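You operate a simulated robot arm through the tools that you are given. There is no shell and no other tool. Be economical: measure what you need, move in short steps, check, and stop when the job is done.

You run a simulated robot arm. Do the job below in one go: nothing can be reset, and whatever is moved stays where it is left.

Task
Lock the gold sleeve, then hoist the orange weight to mark 2 and bolt it.
Fine: the green lever grips the cord; the orange bolt goes in.

Only the result counts: the job must be done as asked and must still hold three seconds after the hand-in. Knocking over, shifting, dropping, spilling or breaking anything else fails it.

Robot
A 6-joint arm with a four-finger gripper on a trunk, on a base that drives. Base frame: it is fixed to the floor where the robot stands at the start and does not move with it; the origin is under the middle of the robot, x ahead of it, y to its left, z up; the surface under the hand at the start is at about z = 90. Units: cm, degrees, N and s.
With the tool pointing down near the work surface it reaches from about 20 to 68 cm from the robot's upright axis, wherever it stands. Its first joint turns from -166.0 to 166.0 degrees. Places, roughly: black lever [50, 220, 100]; blue knob [30, 10, 90]; blue lever [70, 110, 100]; blue pull knob [50, 10, 140]; crank [40, 150, 100]; gold sleeve [50, 20, 110]; green lever [60, 0, 100]; grey lever [-130, -20, 90]; orange bolt [50, 10, 100]; orange lever [50, 160, 100]; orange weight [50, 20, 100]; red button [30, 100, 90]; red knob [40, 190, 90]; red lever [-50, 0, 90]; vice knob [30, 60, 100]; white lever [50, 180, 100]. Payload 3.43 kg.
The TCP is the grasp point between the finger pads, 3 cm short of the fingertips. In the tool frame z runs along the fingers and y along their closing line. Largest opening 12 cm; the body of the gripper starts 8.5 cm behind the TCP.
Orientation is that of the tool frame in the base frame, as a unit quaternion [x, y, z, w]. With the fingers straight down and closing along the base's y, the tool's x points along the base's -x, its y along +y and its z along -z.

Tools
- The arm moves only by the tool nudge_tool. Its argument "increments" is a list of rows, each a list of 7 numbers: the turn, a rotation vector about the base's x, y, z in units of 60 degrees (1.0 is 60 degrees), then the shift along the base's x, y, z in units of 250 mm (1.0 is 250 mm), then the opening, from 0 (shut) to 1 (fully open). In form: [[rx, ry, rz, dx, dy, dz, grip], ...]. A call has 1 to 20 rows; each row is the pose to reach, as a shift and turn from the pose commanded when the call began. A call with a number of a shift or a turn outside -1 to 1 is refused whole. A row lasts 0.2 s, in which the tool goes at most 5 cm and 8.6 degrees; a call with a longer step from one row to the next is refused whole, and so is a gripper value outside its range. A pose out of reach is approached as far as the arm can. The call stops where the force on the tool passes 90 N (or 10 N more than at its start, if that is more) or the arm is blocked; 0.2 s more then pass. Each finger halts on what it meets, pressing with about 39 N; the grip force reading is that of the motor and also rises with nothing between the fingers. The clock runs only during rows and for 0.2 s after the last one: add rows that repeat a pose to give the fingers time. The reply holds the time, the measured pose of the TCP, the force on the tool along the base axes, the opening and the grip force, in the units named above and with some noise, with the torque about the TCP (base axes, N m) and any sound that the robot's microphone picked up, and new pictures: "views" is both (left out), scene, wrist or none.
- Cameras (640 x 400 px; columns grow to the right, rows downward): "scene" is now at [2.98, 9.36, 179.79]; the picture's right is [-0.66, -0.76, 0.00], its down [-0.66, 0.57, -0.50] and it looks along [0.37, -0.32, -0.87] (base axes); focal length 214 px, centre (320, 200). "wrist" rides on the gripper at [7.1, -1.7, -12.1] in the tool frame; the picture's right is [0.23, 0.97, 0.00], its down [-0.81, 0.19, -0.55] and it looks along [-0.54, 0.13, 0.83] (tool axes); focal length 275 px, centre (320, 200). There is no depth. A picture from a camera that has moved, and an enlarged one, comes with that camera's place and axes in the base frame and with its lens.
- move_column(by): slides the trunk up (or, below 0, down) by that many cm; the arm and the scene camera ride with it, the base frame stays. It gives what a move gives, with no picture.
- roll_base(legs): drives the robot by 1 to 6 legs, each [ahead, left, turn to the left] in cm, cm and degrees, along the robot's own axes; the way and the turn of a leg run together, so that a leg with both is an arc; at most 150 cm and 180 degrees a leg. The arm and the cameras ride along, it lands a little off, and it stops where it bumps. It gives what a move gives, and a new picture of the scene camera.
- pan_tilt(pan, tilt): turns the head with the scene camera to pan (to the left, within 120 degrees either way) and tilt (down, from -29 to 69), counted from straight ahead of the robot. It gives what a move gives, and a new picture of the scene camera.
- inspect(camera, box): a new picture of the part [left, top, right, bottom] of that camera's present view, enlarged. The clock stands still meanwhile.
- sign_off(): hands the job in; it is judged then, once.

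Go step by step. Nothing tells you exact positions but the pictures and the camera data: compare them with the known pose of the tool, close in by small moves and look again before you grip or let go. The budget is 120 turns and 260 pictures, counting those below and the enlarged ones. Unless the task says otherwise, let go and move clear before handing in, and close with one line.

The tools are called after ">>>" by a JSON object that holds its "api" and its "payload". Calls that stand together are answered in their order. nudge_tool: Moves the arm, as the interface text tells. Its arguments: {"type":"object","properties":{"increments":{"type":"array","items":{"type":"array","items":{"type":"number"}}},"views":{"type":"string","enum":["both","scene","wrist","none"]}},"required":["increments"]} The other tools are called the same way: move_column (by) slides the trunk up or down; roll_base (legs) drives the base; pan_tilt (pan, tilt) turns the head that bears the scene camera; inspect (camera, box) takes an enlarged picture of a part of a camera's view; sign_off () hands the job in.

At the start:

```text
t: 0.0
tool_pos: [29.85, 15.23, 157.08]
tcp_rot: [-0.001, 1.0, 0.0, -0.002]
force: [0.1, 0.0, 0.2]
ft_torque: [-0.01, 0.01, -0.01]
width: 12.01
gripper_force: 0.1
trunk travel left (down, up): [-32.5, 11.5]
robot x, y, heading: [0.16, -0.03, 0.1]
head pan, tilt: [-36.0, 68.8]
```

scene: 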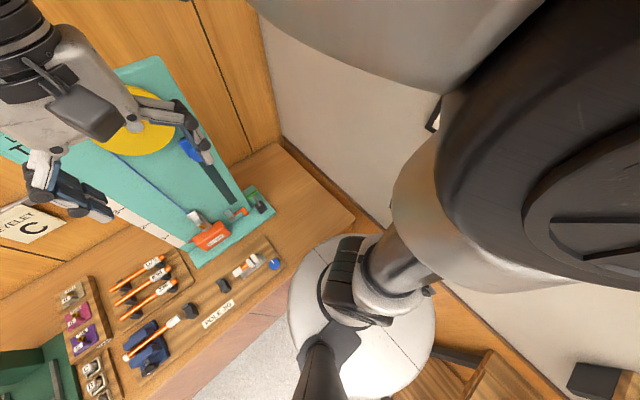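
wrist: 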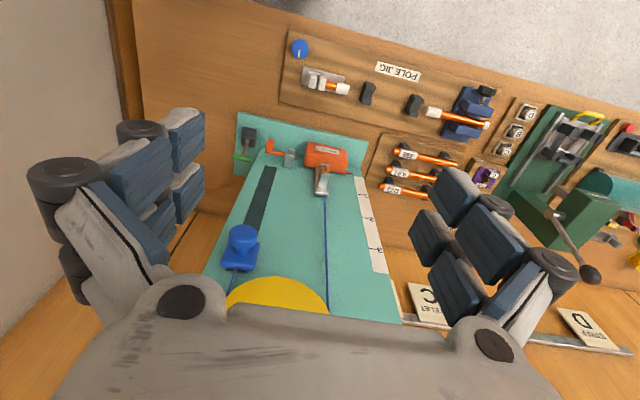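

I see a green board with a pulley, a blue pull knob, an orange weight, a bolt and a scale. I'll look closer before moving.

>>> {"api": "pan_tilt", "payload": {"pan": 10, "tilt": 50}}

>>> {"api": "inspect", "payload": {"camera": "wrist", "box": [200, 90, 420, 310]}}

```text
t: 1.1
tool_pos: [29.73, 15.15, 156.98]
tcp_rot: [0.0, 1.0, -0.001, -0.001]
force: [0.4, -0.8, 0.1]
ft_torque: [-0.01, -0.01, 0.0]
width: 12.01
gripper_force: 0.0
trunk travel left (down, up): [-32.5, 11.5]
robot x, y, heading: [0.01, 0.39, -0.1]
head pan, tilt: [10.0, 50.0]
camera scene: at [5.55, 15.02, 181.09], right [0.17, -0.98, 0.0], down [-0.75, -0.13, -0.64], along [0.63, 0.11, -0.77], focal length 214 px, centre (320, 200)
```

scene: 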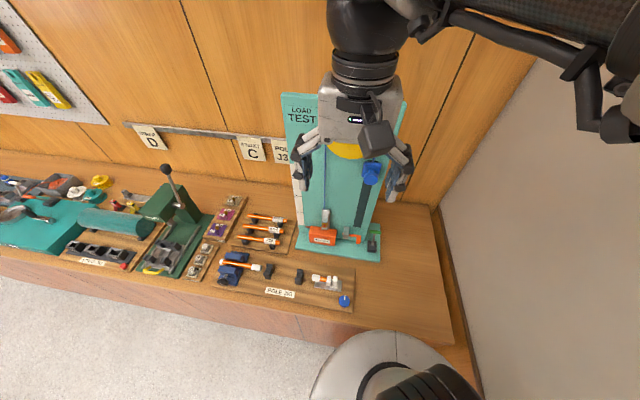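

```text
1.82 times, centred on (310, 200) of wrist
camera zoom: at [22.79, 13.6, 169.12], right [-0.23, 0.97, 0.0], down [0.81, 0.19, 0.55], along [0.54, 0.13, -0.83], focal length 500 px, centre (338, 200)
```

zoom: 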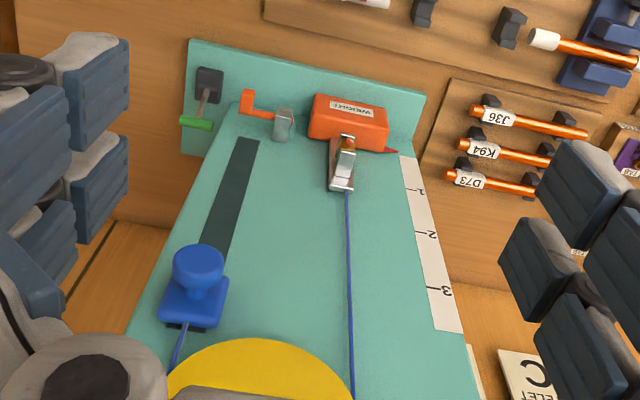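

The load test board holds everything. I'll enlarge its lower part.

>>> {"api": "inspect", "payload": {"camera": "scene", "box": [290, 190, 390, 270]}}

>>> {"api": "inspect", "payload": {"camera": "wrist", "box": [230, 110, 360, 200]}}

>>> {"api": "inspect", "payload": {"camera": "scene", "box": [260, 80, 430, 220]}}

```text
5.00 times, centred on (340, 230) of scene
camera zoom: at [5.55, 15.02, 181.09], right [0.17, -0.98, 0.0], down [-0.75, -0.13, -0.64], along [0.63, 0.11, -0.77], focal length 1072 px, centre (220, 50)
```

zoom: 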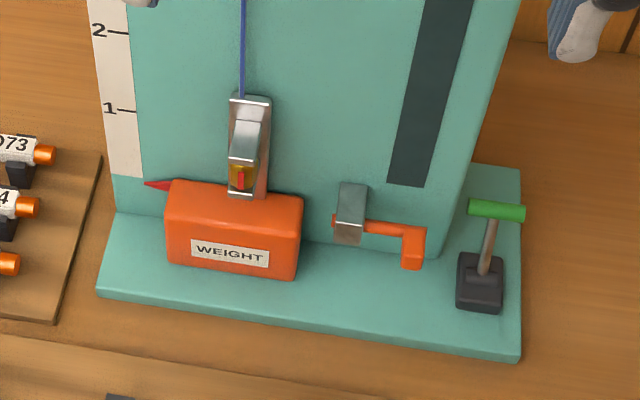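

```text
4.44 times, centred on (295, 155) of wrist
camera zoom: at [22.79, 13.6, 169.12], right [-0.23, 0.97, 0.0], down [0.81, 0.19, 0.55], along [0.54, 0.13, -0.83], focal length 1224 px, centre (431, 400)
```

zoom: 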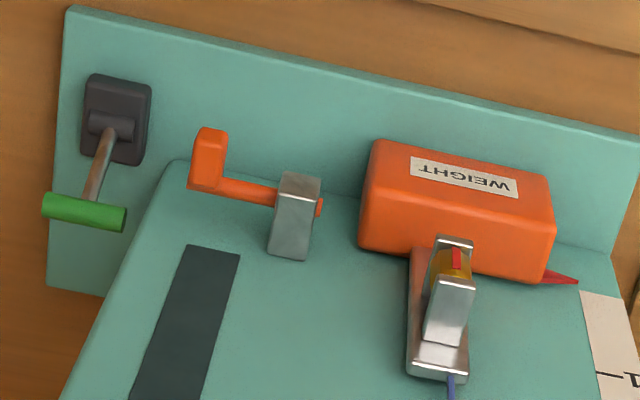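

```text
2.86 times, centred on (345, 150) of scene
camera zoom: at [5.55, 15.02, 181.09], right [0.17, -0.98, 0.0], down [-0.75, -0.13, -0.64], along [0.63, 0.11, -0.77], focal length 613 px, centre (249, 343)
```

zoom: 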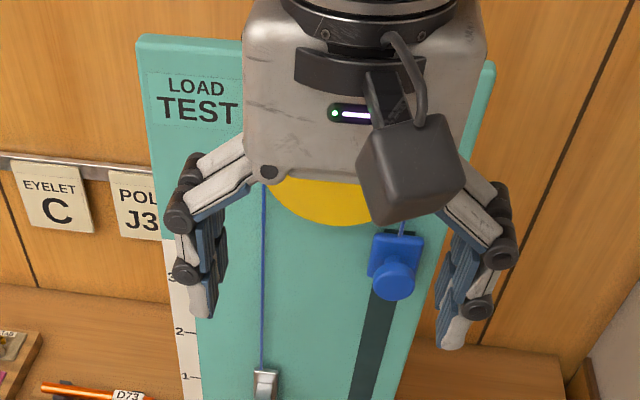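

The sleeve is on the hook at about (58, 22.5, 98.5). I'll lower the trunk and tilt the hand to see it up close.

>>> {"api": "move_column", "payload": {"by": -22}}

>>> {"api": "nudge_tool", "payload": {"increments": [[0, -0.12, 0, 0, 0.04, -0.1, 1], [0, -0.24, 0, 0, 0.08, -0.2, 1], [0, -0.36, 0, 0, 0.12, -0.3, 1], [0, -0.48, 0, 0, 0.16, -0.4, 1], [0, -0.6, 0, 0, 0.2, -0.5, 1], [0, -0.72, 0, 0, 0.24, -0.6, 1], [0, -0.75, 0, 0, 0.28, -0.7, 1], [0, -0.75, 0, 0, 0.28, -0.7, 1]]}}

```text
t: 3.5
tool_pos: [29.8, 15.2, 135.02]
tcp_rot: [-0.001, 1.0, -0.001, -0.002]
force: [0.3, 0.4, -0.3]
ft_torque: [0.0, -0.01, -0.01]
width: 11.98
gripper_force: 0.1
trunk travel left (down, up): [-10.5, 33.5]
robot x, y, heading: [0.25, -0.15, -0.1]
head pan, tilt: [10.0, 50.0]
```

```text
t: 5.3
tool_pos: [29.8, 22.26, 117.57]
tcp_rot: [-0.001, 0.925, -0.002, 0.381]
force: [-0.3, -0.1, -0.5]
ft_torque: [0.01, -0.01, 0.02]
width: 12.04
gripper_force: 0.0
trunk travel left (down, up): [-10.5, 33.5]
robot x, y, heading: [-0.31, 0.11, 0.1]
head pan, tilt: [10.0, 50.0]
camera scene: at [5.53, 15.0, 159.09], right [0.17, -0.98, 0.0], down [-0.75, -0.13, -0.64], along [0.63, 0.11, -0.77], focal length 214 px, centre (320, 200)
camera wrist: at [16.33, 20.72, 121.11], right [-0.16, 0.97, -0.16], down [0.18, 0.19, 0.96], along [0.97, 0.13, -0.21], focal length 275 px, centre (320, 200)
```

scene: 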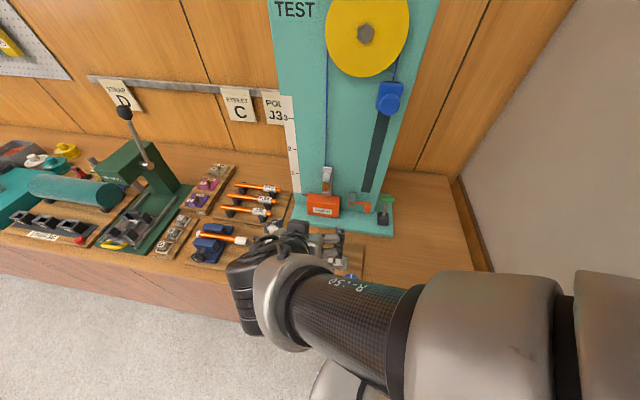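
wrist: 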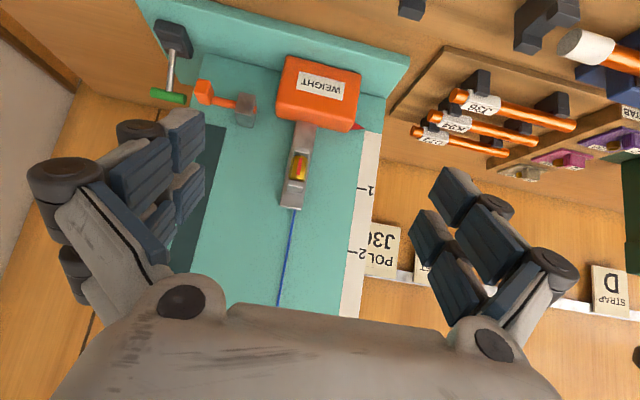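

>>> {"api": "inspect", "payload": {"camera": "wrist", "box": [260, 110, 340, 220]}}

>>> {"api": "inspect", "payload": {"camera": "scene", "box": [280, 150, 410, 240]}}

>>> {"api": "inspect", "payload": {"camera": "wrist", "box": [130, 10, 390, 170]}}

```text
3.64 times, centred on (300, 165) of wrist
camera zoom: at [16.33, 20.72, 121.11], right [-0.16, 0.97, -0.16], down [0.18, 0.19, 0.96], along [0.97, 0.13, -0.21], focal length 1001 px, centre (393, 327)
```

zoom: 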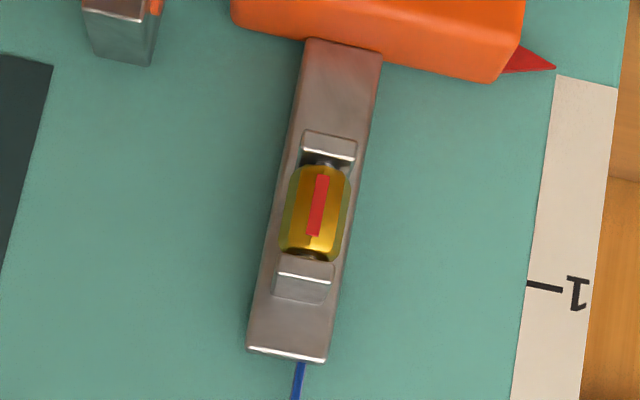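

```text
4.44 times, centred on (345, 195) of scene
camera zoom: at [5.53, 15.0, 159.09], right [0.17, -0.98, 0.0], down [-0.75, -0.13, -0.64], along [0.63, 0.11, -0.77], focal length 953 px, centre (209, 222)
```

zoom: 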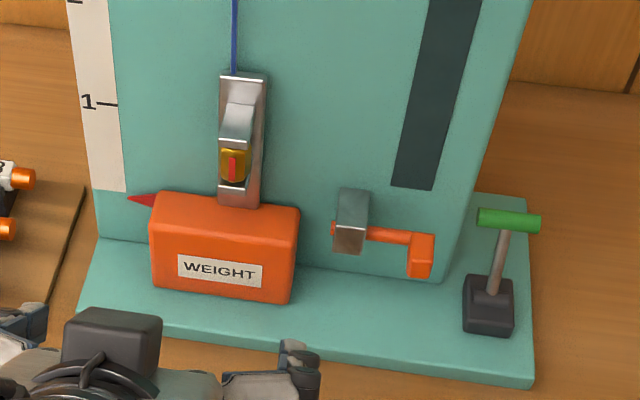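

```text
2.46 times, centred on (260, 90) of wrist
camera zoom: at [16.33, 20.72, 121.11], right [-0.16, 0.97, -0.16], down [0.18, 0.19, 0.96], along [0.97, 0.13, -0.21], focal length 678 px, centre (468, 471)
```

zoom: 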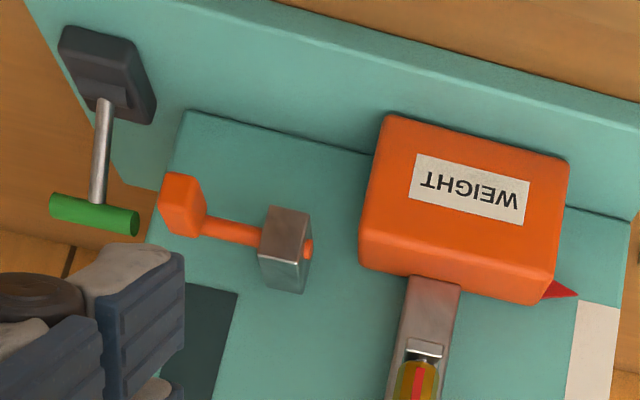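

The sleeve is a barrel with a red stripe on a vertical axis, about (52, 21.6, 110). I'll approach it with the hand 30° below horizontal.

>>> {"api": "nudge_tool", "payload": {"increments": [[0, -0.1, 0, 0.16, -0.01, -0.03, 0.8], [0, -0.2, 0, 0.32, -0.02, -0.07, 0.7], [0, -0.25, 0, 0.48, -0.026, -0.1, 0.6], [0, -0.25, 0, 0.6, -0.026, -0.143, 0.5], [0, -0.25, 0, 0.644, -0.026, -0.143, 0.5], [0, -0.25, 0, 0.644, -0.026, -0.143, 0.5]]}}

>>> {"api": "pan_tilt", "payload": {"pan": 10, "tilt": 42}}

```text
t: 6.7
tool_pos: [45.91, 21.51, 113.87]
tcp_rot: [-0.001, 0.867, -0.001, 0.498]
force: [0.8, 0.4, 0.0]
ft_torque: [-0.02, 0.0, -0.01]
width: 6.01
gripper_force: 0.0
trunk travel left (down, up): [-10.5, 33.5]
robot x, y, heading: [-0.12, -0.2, -0.2]
head pan, tilt: [10.0, 50.0]
camera scene: at [5.53, 15.03, 159.09], right [0.17, -0.98, 0.0], down [-0.75, -0.13, -0.64], along [0.63, 0.11, -0.77], focal length 214 px, centre (320, 200)
camera wrist: at [31.95, 20.0, 113.83], right [-0.12, 0.97, -0.2], down [-0.07, 0.19, 0.98], along [0.99, 0.13, 0.05], focal length 275 px, centre (320, 200)
```

scene: 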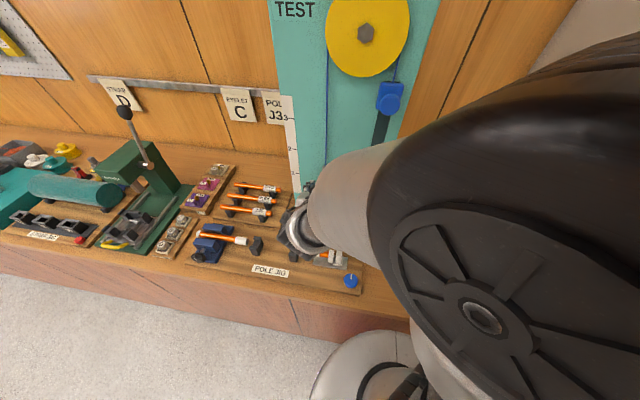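
wrist: 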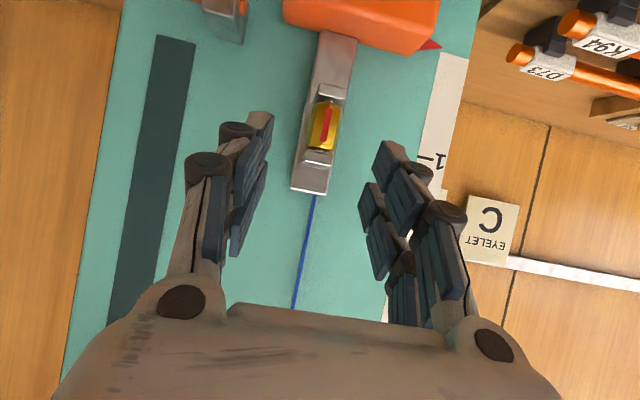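

```text
t: 7.4
tool_pos: [45.99, 21.45, 113.82]
tcp_rot: [0.0, 0.867, -0.001, 0.498]
force: [0.9, 0.1, 0.0]
ft_torque: [-0.01, -0.02, 0.0]
width: 6.03
gripper_force: 0.0
trunk travel left (down, up): [-10.5, 33.5]
robot x, y, heading: [-0.05, -0.16, -0.1]
head pan, tilt: [10.0, 42.0]
camera scene: at [6.19, 15.15, 160.21], right [0.17, -0.98, 0.0], down [-0.66, -0.12, -0.74], along [0.73, 0.13, -0.67], focal length 214 px, centre (320, 200)
```

scene: 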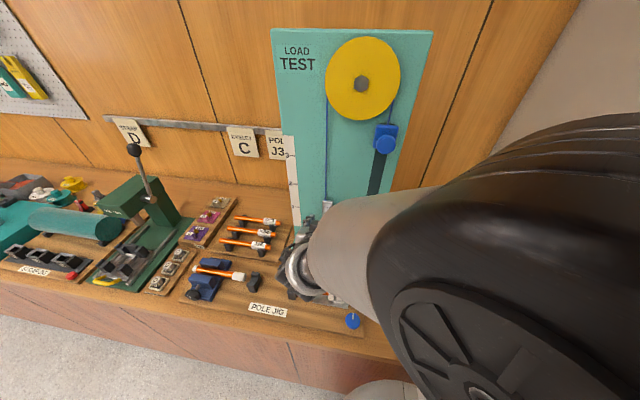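

>>> {"api": "nudge_tool", "payload": {"increments": [[0, 0, 0, 0.043, 0.008, -0.025, 0.5], [0, 0, 0, 0.086, 0.008, -0.05, 0.5], [0, 0, 0, 0.129, 0.008, -0.075, 0.5], [0, 0, 0, 0.16, 0.008, -0.1, 0.5], [0, 0, 0, 0.16, 0.008, -0.1, 0.4]], "views": "wrist"}}

>>> {"api": "inspect", "payload": {"camera": "wrist", "box": [200, 0, 440, 200]}}

```text
t: 8.6
tool_pos: [49.84, 21.67, 111.44]
tcp_rot: [0.0, 0.867, -0.001, 0.499]
force: [0.5, -0.3, -0.4]
ft_torque: [0.03, 0.0, 0.04]
width: 4.82
gripper_force: 0.1
trunk travel left (down, up): [-10.5, 33.5]
robot x, y, heading: [-0.01, 0.27, 0.0]
head pan, tilt: [10.0, 42.0]
camera wrist: at [35.91, 20.19, 111.35], right [-0.12, 0.97, -0.2], down [-0.07, 0.19, 0.98], along [0.99, 0.13, 0.05], focal length 275 px, centre (320, 200)
```

wrist: 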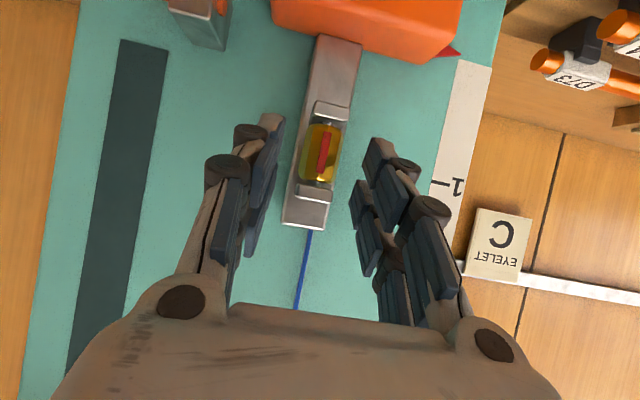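

```text
2.00 times, centred on (320, 100) of wrist
camera zoom: at [35.91, 20.19, 111.35], right [-0.12, 0.97, -0.2], down [-0.07, 0.19, 0.98], along [0.99, 0.13, 0.05], focal length 551 px, centre (320, 400)
```

zoom: 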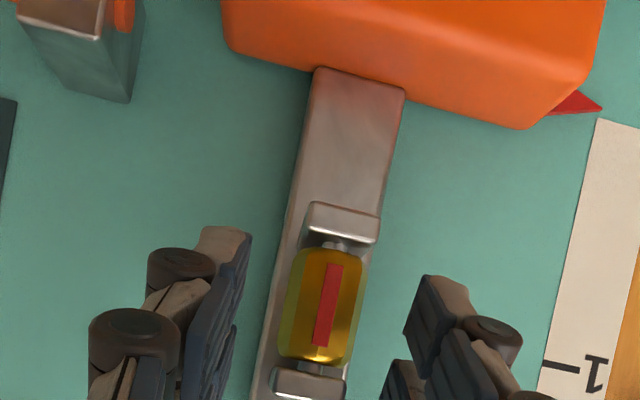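

>>> {"api": "nudge_tool", "payload": {"increments": [[0, 0, 0, 0.024, 0.005, -0.008, 0.4], [0, 0, 0, 0.044, 0.008, -0.016, 0.4], [0, 0, 0, 0.044, 0.008, -0.016, 0.3], [0, 0, 0, 0.044, 0.008, -0.016, 0.25], [0, 0, 0, 0.044, 0.008, -0.016, 0.1], [0, 0, 0, 0.044, 0.008, -0.016, 0.1]], "views": "wrist"}}

>>> {"api": "inspect", "payload": {"camera": "wrist", "box": [240, 80, 400, 240]}}

```text
t: 10.0
tool_pos: [50.92, 21.87, 111.07]
tcp_rot: [0.0, 0.867, -0.002, 0.498]
force: [1.3, -4.7, -1.5]
ft_torque: [-0.07, -0.21, -0.07]
width: 2.38
gripper_force: 36.3
trunk travel left (down, up): [-10.5, 33.5]
robot x, y, heading: [0.29, 0.15, -0.2]
head pan, tilt: [10.0, 42.0]
camera wrist: at [37.03, 20.23, 110.94], right [-0.11, 0.97, -0.2], down [-0.07, 0.19, 0.98], along [0.99, 0.13, 0.05], focal length 275 px, centre (320, 200)
```

wrist: 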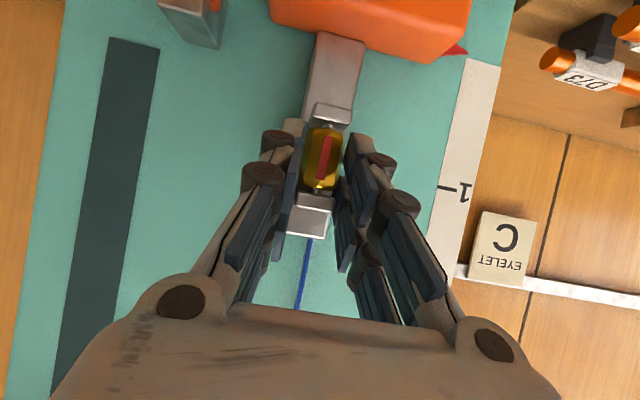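

```text
2.50 times, centred on (320, 160) of wrist
camera zoom: at [37.03, 20.23, 110.94], right [-0.11, 0.97, -0.2], down [-0.07, 0.19, 0.98], along [0.99, 0.13, 0.05], focal length 688 px, centre (320, 300)
```

zoom: 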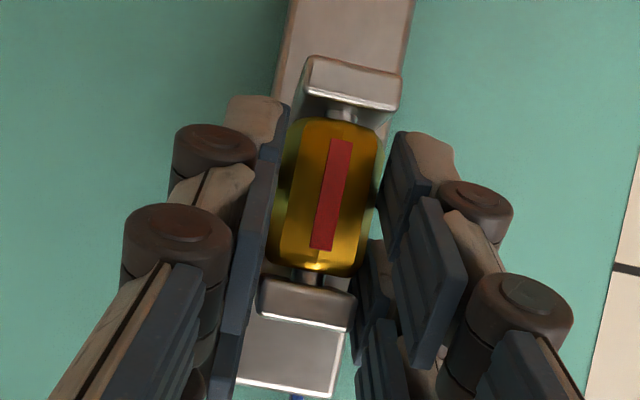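

Gripped the sleeve. Now I'll turn it clockwise seen from above by 30° and watch the torque.

>>> {"api": "nudge_tool", "payload": {"increments": [[0, 0, -0.133, 0.001, 0.0117, 0, 0.1], [0, 0, -0.267, 0.003, 0.0232, 0, 0.1], [0, 0, -0.4, 0.007, 0.034, 0, 0.1], [0, 0, -0.5, 0.011, 0.042, 0, 0.1]], "views": "wrist"}}

>>> {"api": "inspect", "payload": {"camera": "wrist", "box": [240, 80, 400, 240]}}

```text
t: 11.0
tool_pos: [51.4, 22.84, 111.07]
tcp_rot: [0.226, 0.837, -0.132, 0.481]
force: [-8.6, -6.8, -5.1]
ft_torque: [-0.12, 0.2, -0.24]
width: 2.39
gripper_force: 45.1
trunk travel left (down, up): [-10.5, 33.5]
robot x, y, heading: [-0.24, 0.32, -0.0]
head pan, tilt: [10.0, 42.0]
camera wrist: at [38.34, 28.54, 110.92], right [0.39, 0.9, -0.2], down [0.04, 0.2, 0.98], along [0.92, -0.39, 0.05], focal length 275 px, centre (320, 200)
```

wrist: 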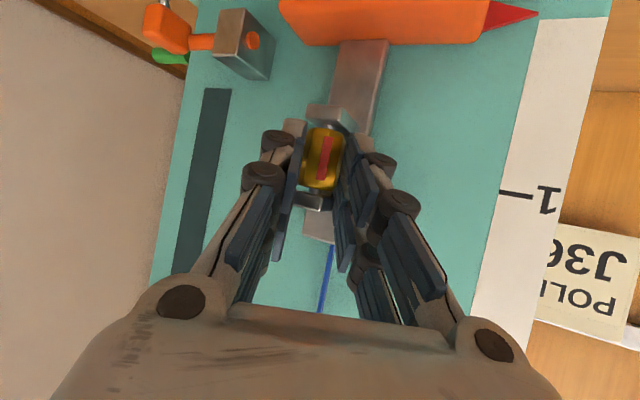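

```text
2.50 times, centred on (320, 160) of wrist
camera zoom: at [38.34, 28.54, 110.92], right [0.39, 0.9, -0.2], down [0.04, 0.2, 0.98], along [0.92, -0.39, 0.05], focal length 688 px, centre (320, 300)
```

zoom: 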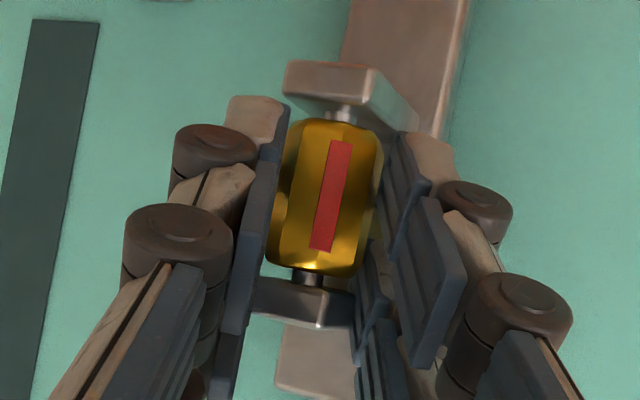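

The sleeve turns with the hand. I'll carry on to 60°.

>>> {"api": "nudge_tool", "payload": {"increments": [[0, 0, -0.14, 0.0072, 0.0105, 0, 0.1], [0, 0, -0.28, 0.0155, 0.0194, 0, 0.1], [0, 0, -0.42, 0.0246, 0.0268, 0, 0.1], [0, 0, -0.5, 0.0308, 0.0308, 0, 0.1]], "views": "wrist"}}

>>> {"api": "inspect", "payload": {"camera": "wrist", "box": [240, 80, 400, 240]}}

```text
t: 12.0
tool_pos: [51.89, 23.83, 110.97]
tcp_rot: [0.433, 0.75, -0.251, 0.432]
force: [-16.1, -0.9, -6.2]
ft_torque: [-0.78, -0.37, -0.15]
width: 2.35
gripper_force: 44.5
trunk travel left (down, up): [-10.5, 33.5]
robot x, y, heading: [-0.01, 0.06, 0.2]
head pan, tilt: [10.0, 42.0]
camera wrist: at [43.49, 35.2, 110.89], right [0.79, 0.58, -0.2], down [0.13, 0.16, 0.98], along [0.6, -0.8, 0.05], focal length 275 px, centre (320, 200)
```

wrist: 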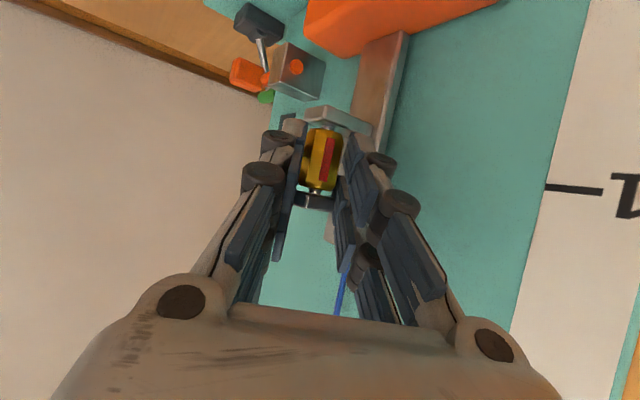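

```text
2.50 times, centred on (320, 160) of wrist
camera zoom: at [43.49, 35.2, 110.89], right [0.79, 0.58, -0.2], down [0.13, 0.16, 0.98], along [0.6, -0.8, 0.05], focal length 688 px, centre (320, 300)
```

zoom: 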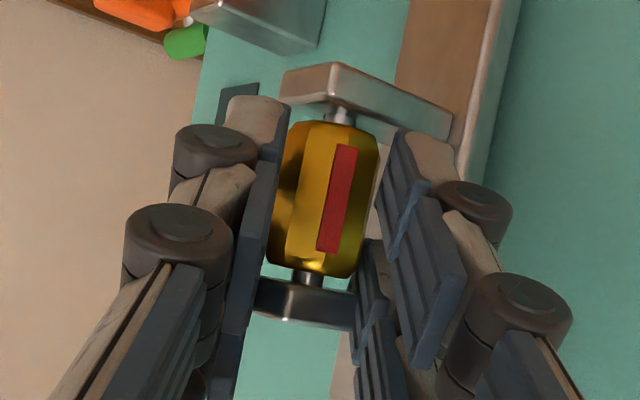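

The sleeve followed but slipped slightly at the end. I'll open a little, back off along the tool axis and look.

>>> {"api": "nudge_tool", "payload": {"increments": [[0, 0, 0, 0, 0, 0, 0.25], [0, 0, 0, 0, 0, 0, 0.25], [0, 0, 0, -0.035, 0.06, 0.04, 0.26], [0, 0, 0, -0.07, 0.12, 0.08, 0.27], [0, 0, 0.13, -0.12, 0.17, 0.12, 0.3], [0, 0, 0.26, -0.17, 0.17, 0.12, 0.4], [0, 0, 0.39, -0.22, 0.14, 0.12, 0.5], [0, 0, 0.5, -0.27, 0.1, 0.12, 0.5]], "views": "wrist"}}

>>> {"api": "inspect", "payload": {"camera": "wrist", "box": [240, 80, 400, 240]}}

```text
t: 13.8
tool_pos: [45.27, 26.18, 114.14]
tcp_rot: [0.224, 0.837, -0.13, 0.481]
force: [-0.2, -0.9, 0.3]
ft_torque: [0.01, -0.04, 0.01]
width: 5.99
gripper_force: 0.0
trunk travel left (down, up): [-10.5, 33.5]
robot x, y, heading: [0.2, -0.12, 0.0]
head pan, tilt: [10.0, 42.0]
camera wrist: at [32.33, 31.73, 114.01], right [0.39, 0.9, -0.2], down [0.04, 0.2, 0.98], along [0.92, -0.38, 0.05], focal length 275 px, centre (320, 200)
```

wrist: 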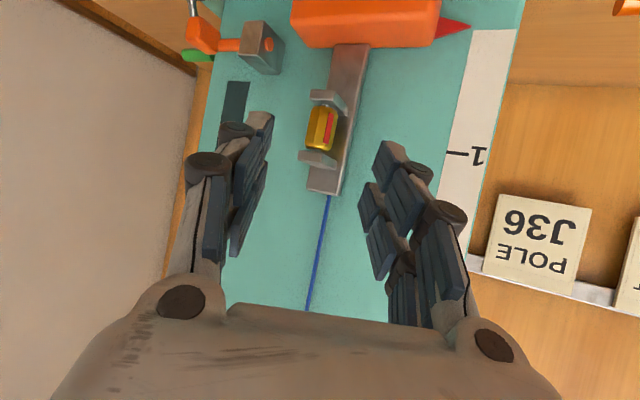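

```text
2.50 times, centred on (320, 160) of wrist
camera zoom: at [32.33, 31.73, 114.01], right [0.39, 0.9, -0.2], down [0.04, 0.2, 0.98], along [0.92, -0.38, 0.05], focal length 688 px, centre (320, 300)
```

zoom: 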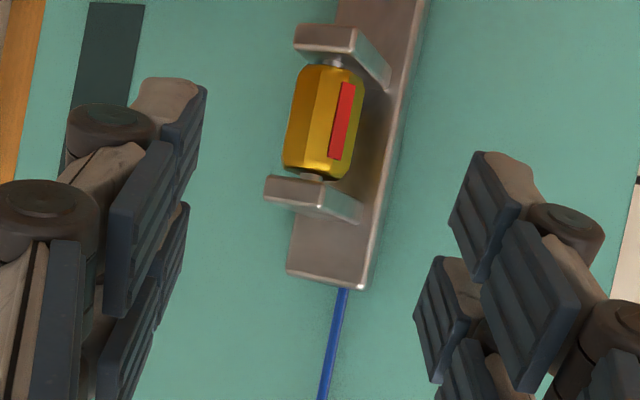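

The stripe has turned about 50°. I'll regrasp from the right side for a longer stroke in the same direction.

>>> {"api": "nudge_tool", "payload": {"increments": [[0, 0, 0.14, -0.04, -0.04, 0, 0.4], [0, 0, 0.28, -0.08, -0.08, 0, 0.4], [0, 0, 0.42, -0.1, -0.13, 0, 0.4], [0, 0, 0.56, -0.1, -0.19, 0, 0.4], [0, 0, 0.7, -0.07, -0.25, 0, 0.4], [0, 0, 0.84, -0.02, -0.3, 0, 0.4], [0, 0, 0.96, 0.03, -0.34, -0.02, 0.4], [0, 0, 1.0, 0.06, -0.34, -0.02, 0.4], [0, 0, 1.0, 0.06, -0.34, -0.02, 0.4]], "views": "wrist"}}

```text
t: 15.8
tool_pos: [45.34, 20.24, 113.81]
tcp_rot: [-0.153, 0.853, 0.086, 0.491]
force: [-0.1, -0.2, -0.2]
ft_torque: [0.0, 0.0, 0.0]
width: 4.82
gripper_force: 0.0
out of reach, approached as far as the arm can: row 5, 6, 7, 8, 9
trunk travel left (down, up): [-10.5, 33.5]
robot x, y, heading: [0.05, -0.07, -0.1]
head pan, tilt: [10.0, 42.0]
camera wrist: at [32.86, 14.04, 113.8], right [-0.44, 0.87, -0.2], down [-0.13, 0.16, 0.98], along [0.89, 0.46, 0.05], focal length 275 px, centre (320, 200)
```

wrist: 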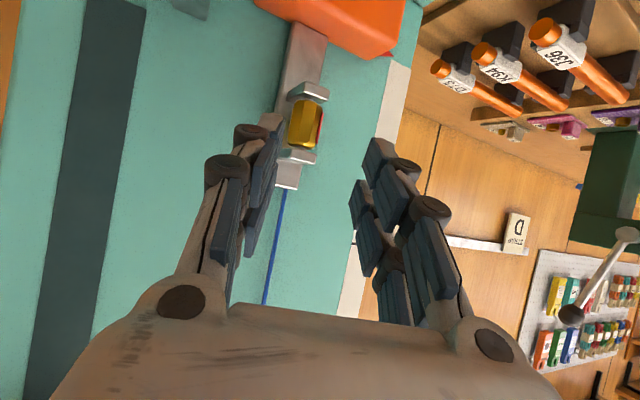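

>>> {"api": "nudge_tool", "payload": {"increments": [[0, 0, -0.14, -0.04, 0.03, 0, 0.4], [0, 0, -0.28, -0.04, 0.05, 0, 0.4], [0, 0, -0.42, -0.04, 0.05, 0, 0.4], [0, 0, -0.42, -0.04, 0.05, 0, 0.4]], "views": "none"}}

```text
t: 16.8
tool_pos: [44.5, 21.57, 113.85]
tcp_rot: [0.037, 0.866, -0.024, 0.498]
force: [0.0, 0.8, 0.4]
ft_torque: [-0.01, -0.01, -0.01]
width: 4.79
gripper_force: 0.0
trunk travel left (down, up): [-10.5, 33.5]
robot x, y, heading: [-0.26, -0.0, -0.1]
head pan, tilt: [10.0, 42.0]
```

>>> {"api": "nudge_tool", "payload": {"increments": [[0, 0, 0, 0.06, 0.019, -0.026, 0.4], [0, 0, 0, 0.12, 0.019, -0.052, 0.4], [0, 0, 0, 0.18, 0.019, -0.078, 0.4], [0, 0, 0, 0.23, 0.019, -0.1, 0.4], [0, 0, 0, 0.258, 0.019, -0.111, 0.4], [0, 0, 0, 0.258, 0.019, -0.111, 0.3], [0, 0, 0, 0.258, 0.019, -0.111, 0.1], [0, 0, 0, 0.258, 0.019, -0.111, 0.1], [0, 0, 0, 0.258, 0.019, -0.111, 0.1]], "views": "wrist"}}

>>> {"api": "inspect", "payload": {"camera": "wrist", "box": [240, 80, 400, 240]}}

```text
t: 18.8
tool_pos: [50.73, 22.05, 111.03]
tcp_rot: [0.038, 0.866, -0.025, 0.497]
force: [0.1, -5.3, -1.0]
ft_torque: [0.03, -0.23, -0.1]
width: 2.34
gripper_force: 43.8
trunk travel left (down, up): [-10.5, 33.5]
robot x, y, heading: [-0.16, 0.13, -0.1]
head pan, tilt: [10.0, 42.0]
camera wrist: at [36.68, 21.68, 111.0], right [-0.03, 0.98, -0.2], down [-0.05, 0.2, 0.98], along [1.0, 0.04, 0.05], focal length 275 px, centre (320, 200)
```

wrist: 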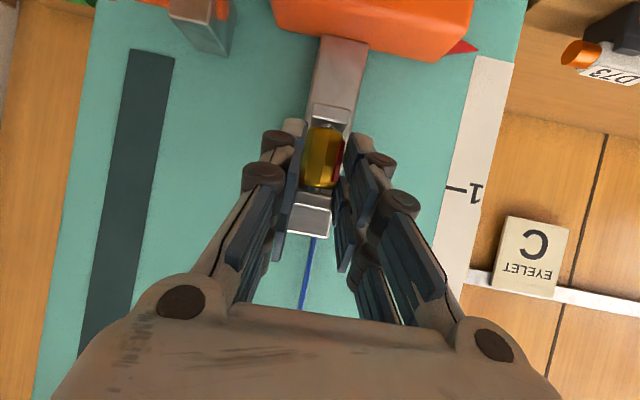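

```text
2.50 times, centred on (320, 160) of wrist
camera zoom: at [36.68, 21.68, 111.0], right [-0.03, 0.98, -0.2], down [-0.05, 0.2, 0.98], along [1.0, 0.04, 0.05], focal length 688 px, centre (320, 300)
```

zoom: 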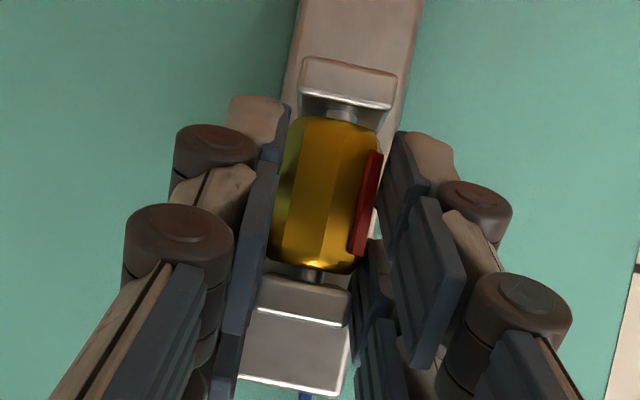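

>>> {"api": "nudge_tool", "payload": {"increments": [[0, 0, -0.1417, 0.002, 0.0126, 0, 0.1], [0, 0, -0.2833, 0.006, 0.0247, 0, 0.1], [0, 0, -0.425, 0.0116, 0.0362, 0, 0.1], [0, 0, -0.5667, 0.0188, 0.0466, 0, 0.1], [0, 0, -0.7083, 0.0276, 0.0559, 0, 0.1], [0, 0, -0.85, 0.0376, 0.0638, 0, 0.1], [0, 0, -0.95, 0.0453, 0.0684, 0, 0.1]], "views": "wrist"}}

>>> {"api": "inspect", "payload": {"camera": "wrist", "box": [240, 80, 400, 240]}}

```text
t: 20.4
tool_pos: [51.93, 23.98, 111.01]
tcp_rot: [0.446, 0.743, -0.259, 0.426]
force: [-2.4, 8.4, -4.7]
ft_torque: [0.55, 0.28, 0.07]
width: 2.3
gripper_force: 45.1
trunk travel left (down, up): [-10.5, 33.5]
robot x, y, heading: [-0.16, -0.21, -0.0]
head pan, tilt: [10.0, 42.0]
camera wrist: at [43.93, 35.57, 110.97], right [0.81, 0.56, -0.2], down [0.14, 0.15, 0.98], along [0.58, -0.82, 0.04], focal length 275 px, centre (320, 200)
```

wrist: 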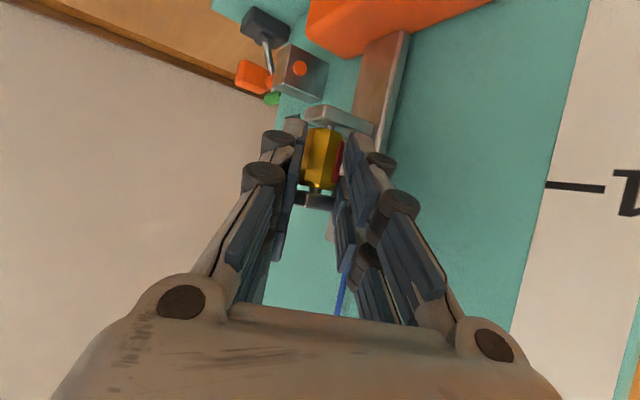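

```text
2.50 times, centred on (320, 160) of wrist
camera zoom: at [43.93, 35.57, 110.97], right [0.81, 0.56, -0.2], down [0.14, 0.15, 0.98], along [0.58, -0.82, 0.04], focal length 688 px, centre (320, 300)
```

zoom: 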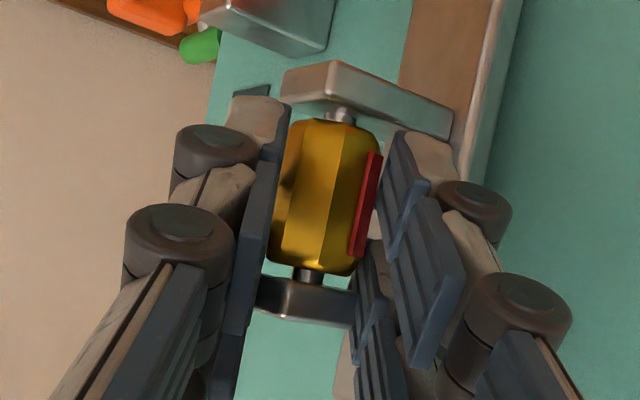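

No stop so far, at about 110° turned. I'll release, look, and take another stroke.

>>> {"api": "nudge_tool", "payload": {"increments": [[0, 0, 0, 0, 0, 0, 0.25], [0, 0, 0, 0, 0, 0, 0.25], [0, 0, 0, -0.035, 0.06, 0.04, 0.26], [0, 0, 0, -0.07, 0.12, 0.08, 0.27], [0, 0, 0.13, -0.12, 0.17, 0.11, 0.3], [0, 0, 0.26, -0.17, 0.17, 0.11, 0.4], [0, 0, 0.39, -0.22, 0.14, 0.11, 0.4], [0, 0, 0.53, -0.25, 0.08, 0.11, 0.4], [0, 0, 0.67, -0.26, 0.04, 0.11, 0.4], [0, 0, 0.75, -0.265, 0.0, 0.11, 0.4], [0, 0, 0.75, -0.265, 0.0, 0.11, 0.4]], "views": "wrist"}}

>>> {"api": "inspect", "payload": {"camera": "wrist", "box": [240, 80, 400, 240]}}

```text
t: 22.8
tool_pos: [45.26, 23.54, 113.78]
tcp_rot: [0.126, 0.858, -0.076, 0.493]
force: [0.2, 0.1, 0.6]
ft_torque: [0.02, -0.03, 0.04]
width: 4.8
gripper_force: 0.1
trunk travel left (down, up): [-10.5, 33.5]
robot x, y, heading: [-0.24, -0.02, -0.3]
head pan, tilt: [10.0, 42.0]
camera wrist: at [31.44, 26.29, 113.71], right [0.17, 0.96, -0.2], down [-0.01, 0.21, 0.98], along [0.98, -0.17, 0.04], focal length 275 px, centre (320, 200)
```

wrist: 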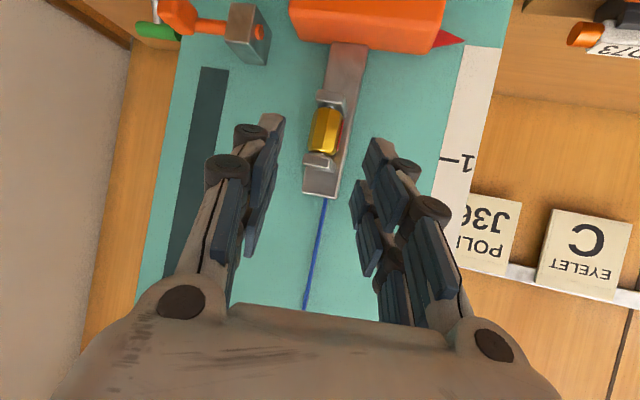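

```text
2.50 times, centred on (320, 160) of wrist
camera zoom: at [31.44, 26.29, 113.71], right [0.17, 0.96, -0.2], down [-0.01, 0.21, 0.98], along [0.98, -0.17, 0.04], focal length 688 px, centre (320, 300)
```

zoom: 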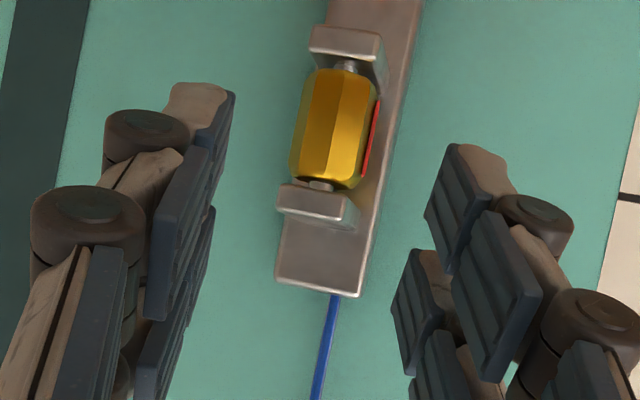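

>>> {"api": "nudge_tool", "payload": {"increments": [[0, 0, 0, 0.05, -0.03, -0.026, 0.4], [0, 0, 0, 0.1, -0.042, -0.052, 0.4], [0, 0, 0, 0.15, -0.042, -0.078, 0.4], [0, 0, 0, 0.2, -0.042, -0.1, 0.4], [0, 0, 0, 0.231, -0.042, -0.109, 0.4], [0, 0, 0, 0.231, -0.042, -0.109, 0.3], [0, 0, 0, 0.231, -0.042, -0.109, 0.1], [0, 0, 0, 0.231, -0.042, -0.109, 0.1], [0, 0, 0, 0.231, -0.042, -0.109, 0.1]], "views": "wrist"}}

>>> {"api": "inspect", "payload": {"camera": "wrist", "box": [240, 80, 400, 240]}}

```text
t: 24.8
tool_pos: [51.09, 22.4, 111.03]
tcp_rot: [0.129, 0.857, -0.077, 0.493]
force: [-2.6, -9.1, -2.1]
ft_torque: [-0.12, -0.32, -0.24]
width: 2.37
gripper_force: 43.8
trunk travel left (down, up): [-10.5, 33.5]
robot x, y, heading: [0.12, 0.05, 0.1]
head pan, tilt: [10.0, 42.0]
camera wrist: at [37.2, 25.06, 111.0], right [0.18, 0.96, -0.2], down [-0.01, 0.21, 0.98], along [0.98, -0.17, 0.04], focal length 275 px, centre (320, 200)
```

wrist: 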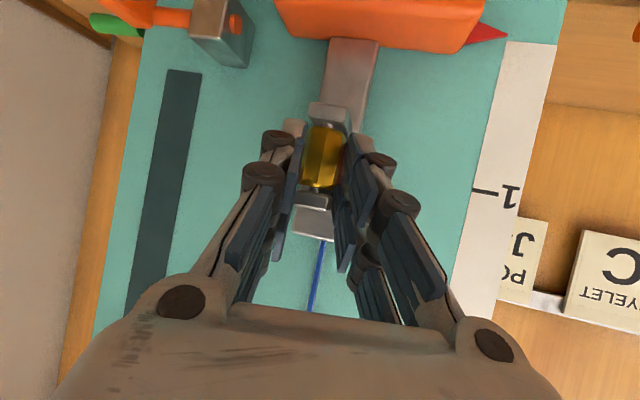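

```text
2.50 times, centred on (320, 160) of wrist
camera zoom: at [37.2, 25.06, 111.0], right [0.18, 0.96, -0.2], down [-0.01, 0.21, 0.98], along [0.98, -0.17, 0.04], focal length 688 px, centre (320, 300)
```

zoom: 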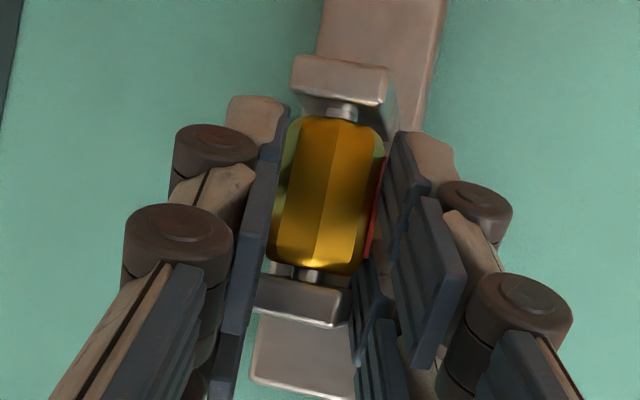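

>>> {"api": "nudge_tool", "payload": {"increments": [[0, 0, -0.1417, 0.0046, 0.0119, 0, 0.1], [0, 0, -0.2833, 0.011, 0.0229, 0, 0.1], [0, 0, -0.425, 0.0188, 0.033, 0, 0.1], [0, 0, -0.5667, 0.0281, 0.0417, 0, 0.1], [0, 0, -0.7083, 0.0386, 0.049, 0, 0.1], [0, 0, -0.85, 0.05, 0.0546, 0, 0.1], [0, 0, -0.9167, 0.0557, 0.0566, 0, 0.1]], "views": "wrist"}}

>>> {"api": "inspect", "payload": {"camera": "wrist", "box": [240, 80, 400, 240]}}

```text
t: 26.4
tool_pos: [52.27, 24.19, 111.11]
tcp_rot: [0.509, 0.702, -0.295, 0.401]
force: [-13.1, 0.8, -3.6]
ft_torque: [-0.54, -0.01, -0.13]
width: 2.33
gripper_force: 45.0
trunk travel left (down, up): [-10.5, 33.5]
robot x, y, heading: [0.31, 0.34, 0.1]
head pan, tilt: [10.0, 42.0]
camera wrist: at [46.43, 37.04, 111.01], right [0.89, 0.41, -0.2], down [0.17, 0.13, 0.98], along [0.43, -0.9, 0.05], focal length 275 px, centre (320, 200)
```

wrist: 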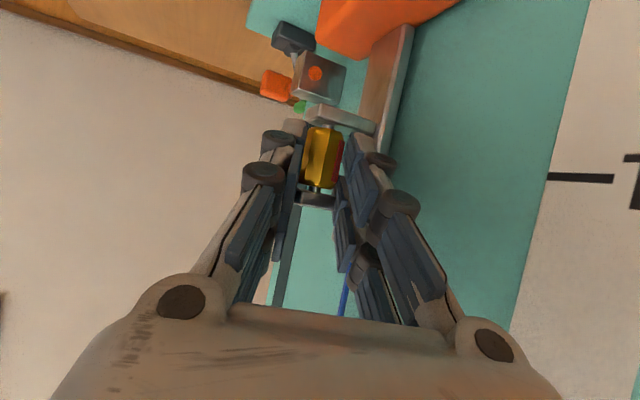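

```text
2.50 times, centred on (320, 160) of wrist
camera zoom: at [46.43, 37.04, 111.01], right [0.89, 0.41, -0.2], down [0.17, 0.13, 0.98], along [0.43, -0.9, 0.05], focal length 688 px, centre (320, 300)
```

zoom: 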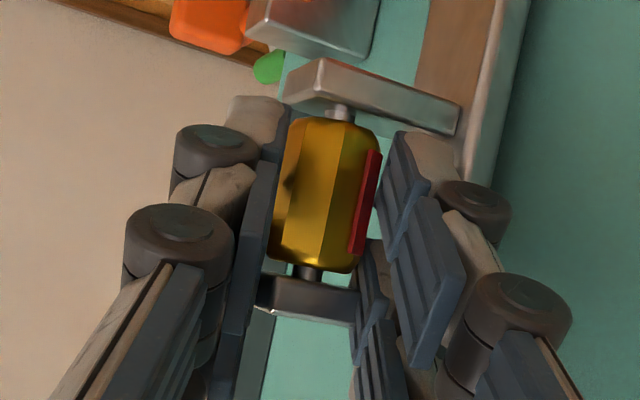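

The sleeve slipped in the hand this time, which suggests a stop. I'll release, look, and test once more.

>>> {"api": "nudge_tool", "payload": {"increments": [[0, 0, 0, 0, 0, 0, 0.25], [0, 0, 0, 0, 0, 0, 0.25], [0, 0, 0, -0.02, 0.065, 0.04, 0.26], [0, 0, 0, -0.05, 0.13, 0.08, 0.27], [0, 0, 0.13, -0.1, 0.17, 0.11, 0.3], [0, 0, 0.26, -0.15, 0.17, 0.11, 0.4], [0, 0, 0.39, -0.2, 0.14, 0.11, 0.4], [0, 0, 0.53, -0.23, 0.11, 0.11, 0.4], [0, 0, 0.53, -0.23, 0.11, 0.11, 0.4]], "views": "wrist"}}

>>> {"api": "inspect", "payload": {"camera": "wrist", "box": [240, 80, 400, 240]}}

```text
t: 28.4
tool_pos: [46.75, 26.85, 113.87]
tcp_rot: [0.296, 0.815, -0.172, 0.468]
force: [1.2, -0.5, 0.4]
ft_torque: [0.0, -0.02, -0.02]
width: 4.79
gripper_force: 0.1
trunk travel left (down, up): [-10.5, 33.5]
robot x, y, heading: [0.02, 0.03, -0.0]
head pan, tilt: [10.0, 42.0]
camera wrist: at [35.03, 34.78, 113.67], right [0.54, 0.82, -0.2], down [0.07, 0.2, 0.98], along [0.84, -0.54, 0.04], focal length 275 px, centre (320, 200)
```

wrist: 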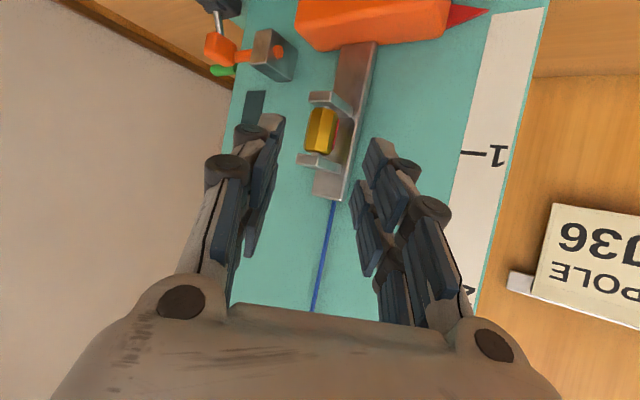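

```text
2.50 times, centred on (320, 160) of wrist
camera zoom: at [35.03, 34.78, 113.67], right [0.54, 0.82, -0.2], down [0.07, 0.2, 0.98], along [0.84, -0.54, 0.04], focal length 688 px, centre (320, 300)
```

zoom: 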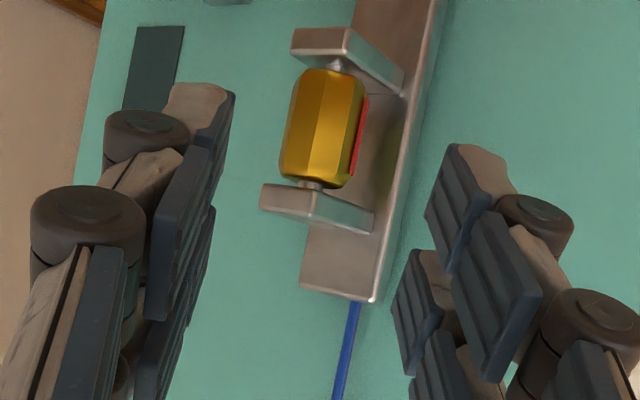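

>>> {"api": "nudge_tool", "payload": {"increments": [[0, 0, 0.14, -0.05, -0.04, 0, 0.4], [0, 0, 0.28, -0.06, -0.09, 0, 0.4], [0, 0, 0.42, -0.06, -0.14, 0, 0.4], [0, 0, 0.56, -0.05, -0.19, 0, 0.4], [0, 0, 0.7, -0.04, -0.23, 0, 0.4], [0, 0, 0.833, -0.034, -0.25, 0.005, 0.4], [0, 0, 0.833, 0.03, -0.239, -0.03, 0.4], [0, 0, 0.833, 0.08, -0.23, -0.06, 0.4], [0, 0, 0.833, 0.13, -0.221, -0.09, 0.4], [0, 0, 0.833, 0.171, -0.214, -0.115, 0.4], [0, 0, 0.833, 0.171, -0.214, -0.115, 0.3], [0, 0, 0.833, 0.171, -0.214, -0.115, 0.1], [0, 0, 0.833, 0.171, -0.214, -0.115, 0.1], [0, 0, 0.833, 0.171, -0.214, -0.115, 0.1]], "views": "wrist"}}

>>> {"api": "inspect", "payload": {"camera": "wrist", "box": [240, 80, 400, 240]}}

```text
t: 31.4
tool_pos: [51.1, 21.45, 111.02]
tcp_rot: [-0.074, 0.864, 0.04, 0.497]
force: [2.0, -5.2, -1.1]
ft_torque: [-0.01, -0.45, -0.11]
width: 2.36
gripper_force: 44.2
trunk travel left (down, up): [-10.5, 33.5]
robot x, y, heading: [0.03, -0.26, 0.1]
head pan, tilt: [10.0, 42.0]
camera wrist: at [37.61, 17.56, 110.94], right [-0.28, 0.94, -0.2], down [-0.1, 0.18, 0.98], along [0.96, 0.29, 0.05], focal length 275 px, centre (320, 200)
```

wrist: 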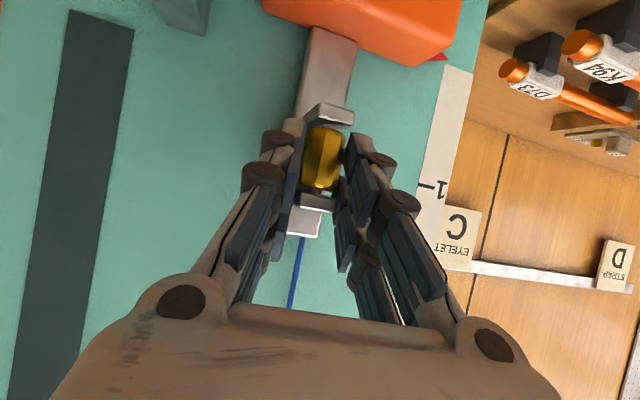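

```text
2.50 times, centred on (320, 160) of wrist
camera zoom: at [37.61, 17.56, 110.94], right [-0.28, 0.94, -0.2], down [-0.1, 0.18, 0.98], along [0.96, 0.29, 0.05], focal length 688 px, centre (320, 300)
```

zoom: 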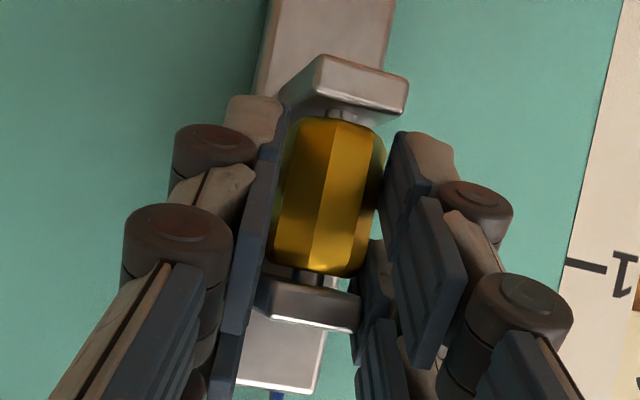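

>>> {"api": "nudge_tool", "payload": {"increments": [[0, 0, -0.1417, -0.0013, 0.0127, 0, 0.1], [0, 0, -0.2833, -0.0007, 0.0254, 0, 0.1], [0, 0, -0.425, 0.0018, 0.0379, 0, 0.1], [0, 0, -0.5667, 0.0061, 0.0499, 0, 0.1], [0, 0, -0.7083, 0.0122, 0.0611, 0, 0.1], [0, 0, -0.85, 0.0198, 0.0714, 0, 0.1], [0, 0, -0.9167, 0.0239, 0.0757, 0, 0.1]], "views": "wrist"}}

>>> {"api": "inspect", "payload": {"camera": "wrist", "box": [240, 80, 400, 240]}}

```text
t: 33.0
tool_pos: [51.42, 23.34, 110.92]
tcp_rot: [0.333, 0.8, -0.194, 0.459]
force: [-8.6, -4.0, 3.5]
ft_torque: [-0.39, -0.14, 0.05]
width: 2.36
gripper_force: 44.6
trunk travel left (down, up): [-10.5, 33.5]
robot x, y, heading: [-0.16, 0.41, 0.0]
head pan, tilt: [10.0, 42.0]
camera wrist: at [40.48, 32.25, 110.91], right [0.61, 0.77, -0.2], down [0.09, 0.19, 0.98], along [0.79, -0.62, 0.05], focal length 275 px, centre (320, 200)
```

wrist: 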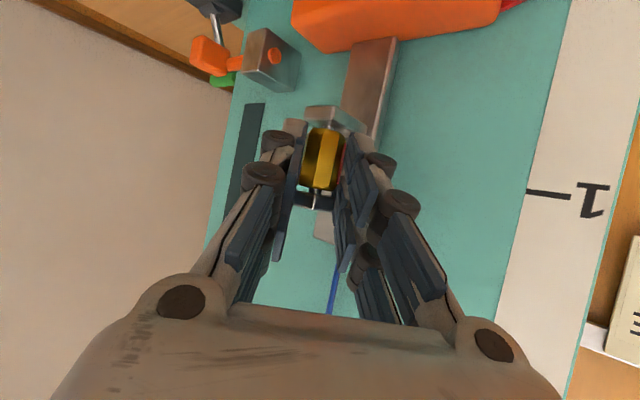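

```text
2.50 times, centred on (320, 160) of wrist
camera zoom: at [40.48, 32.25, 110.91], right [0.61, 0.77, -0.2], down [0.09, 0.19, 0.98], along [0.79, -0.62, 0.05], focal length 688 px, centre (320, 300)
```

zoom: 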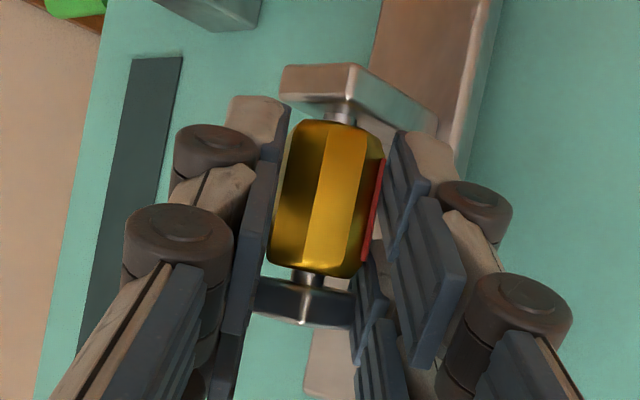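

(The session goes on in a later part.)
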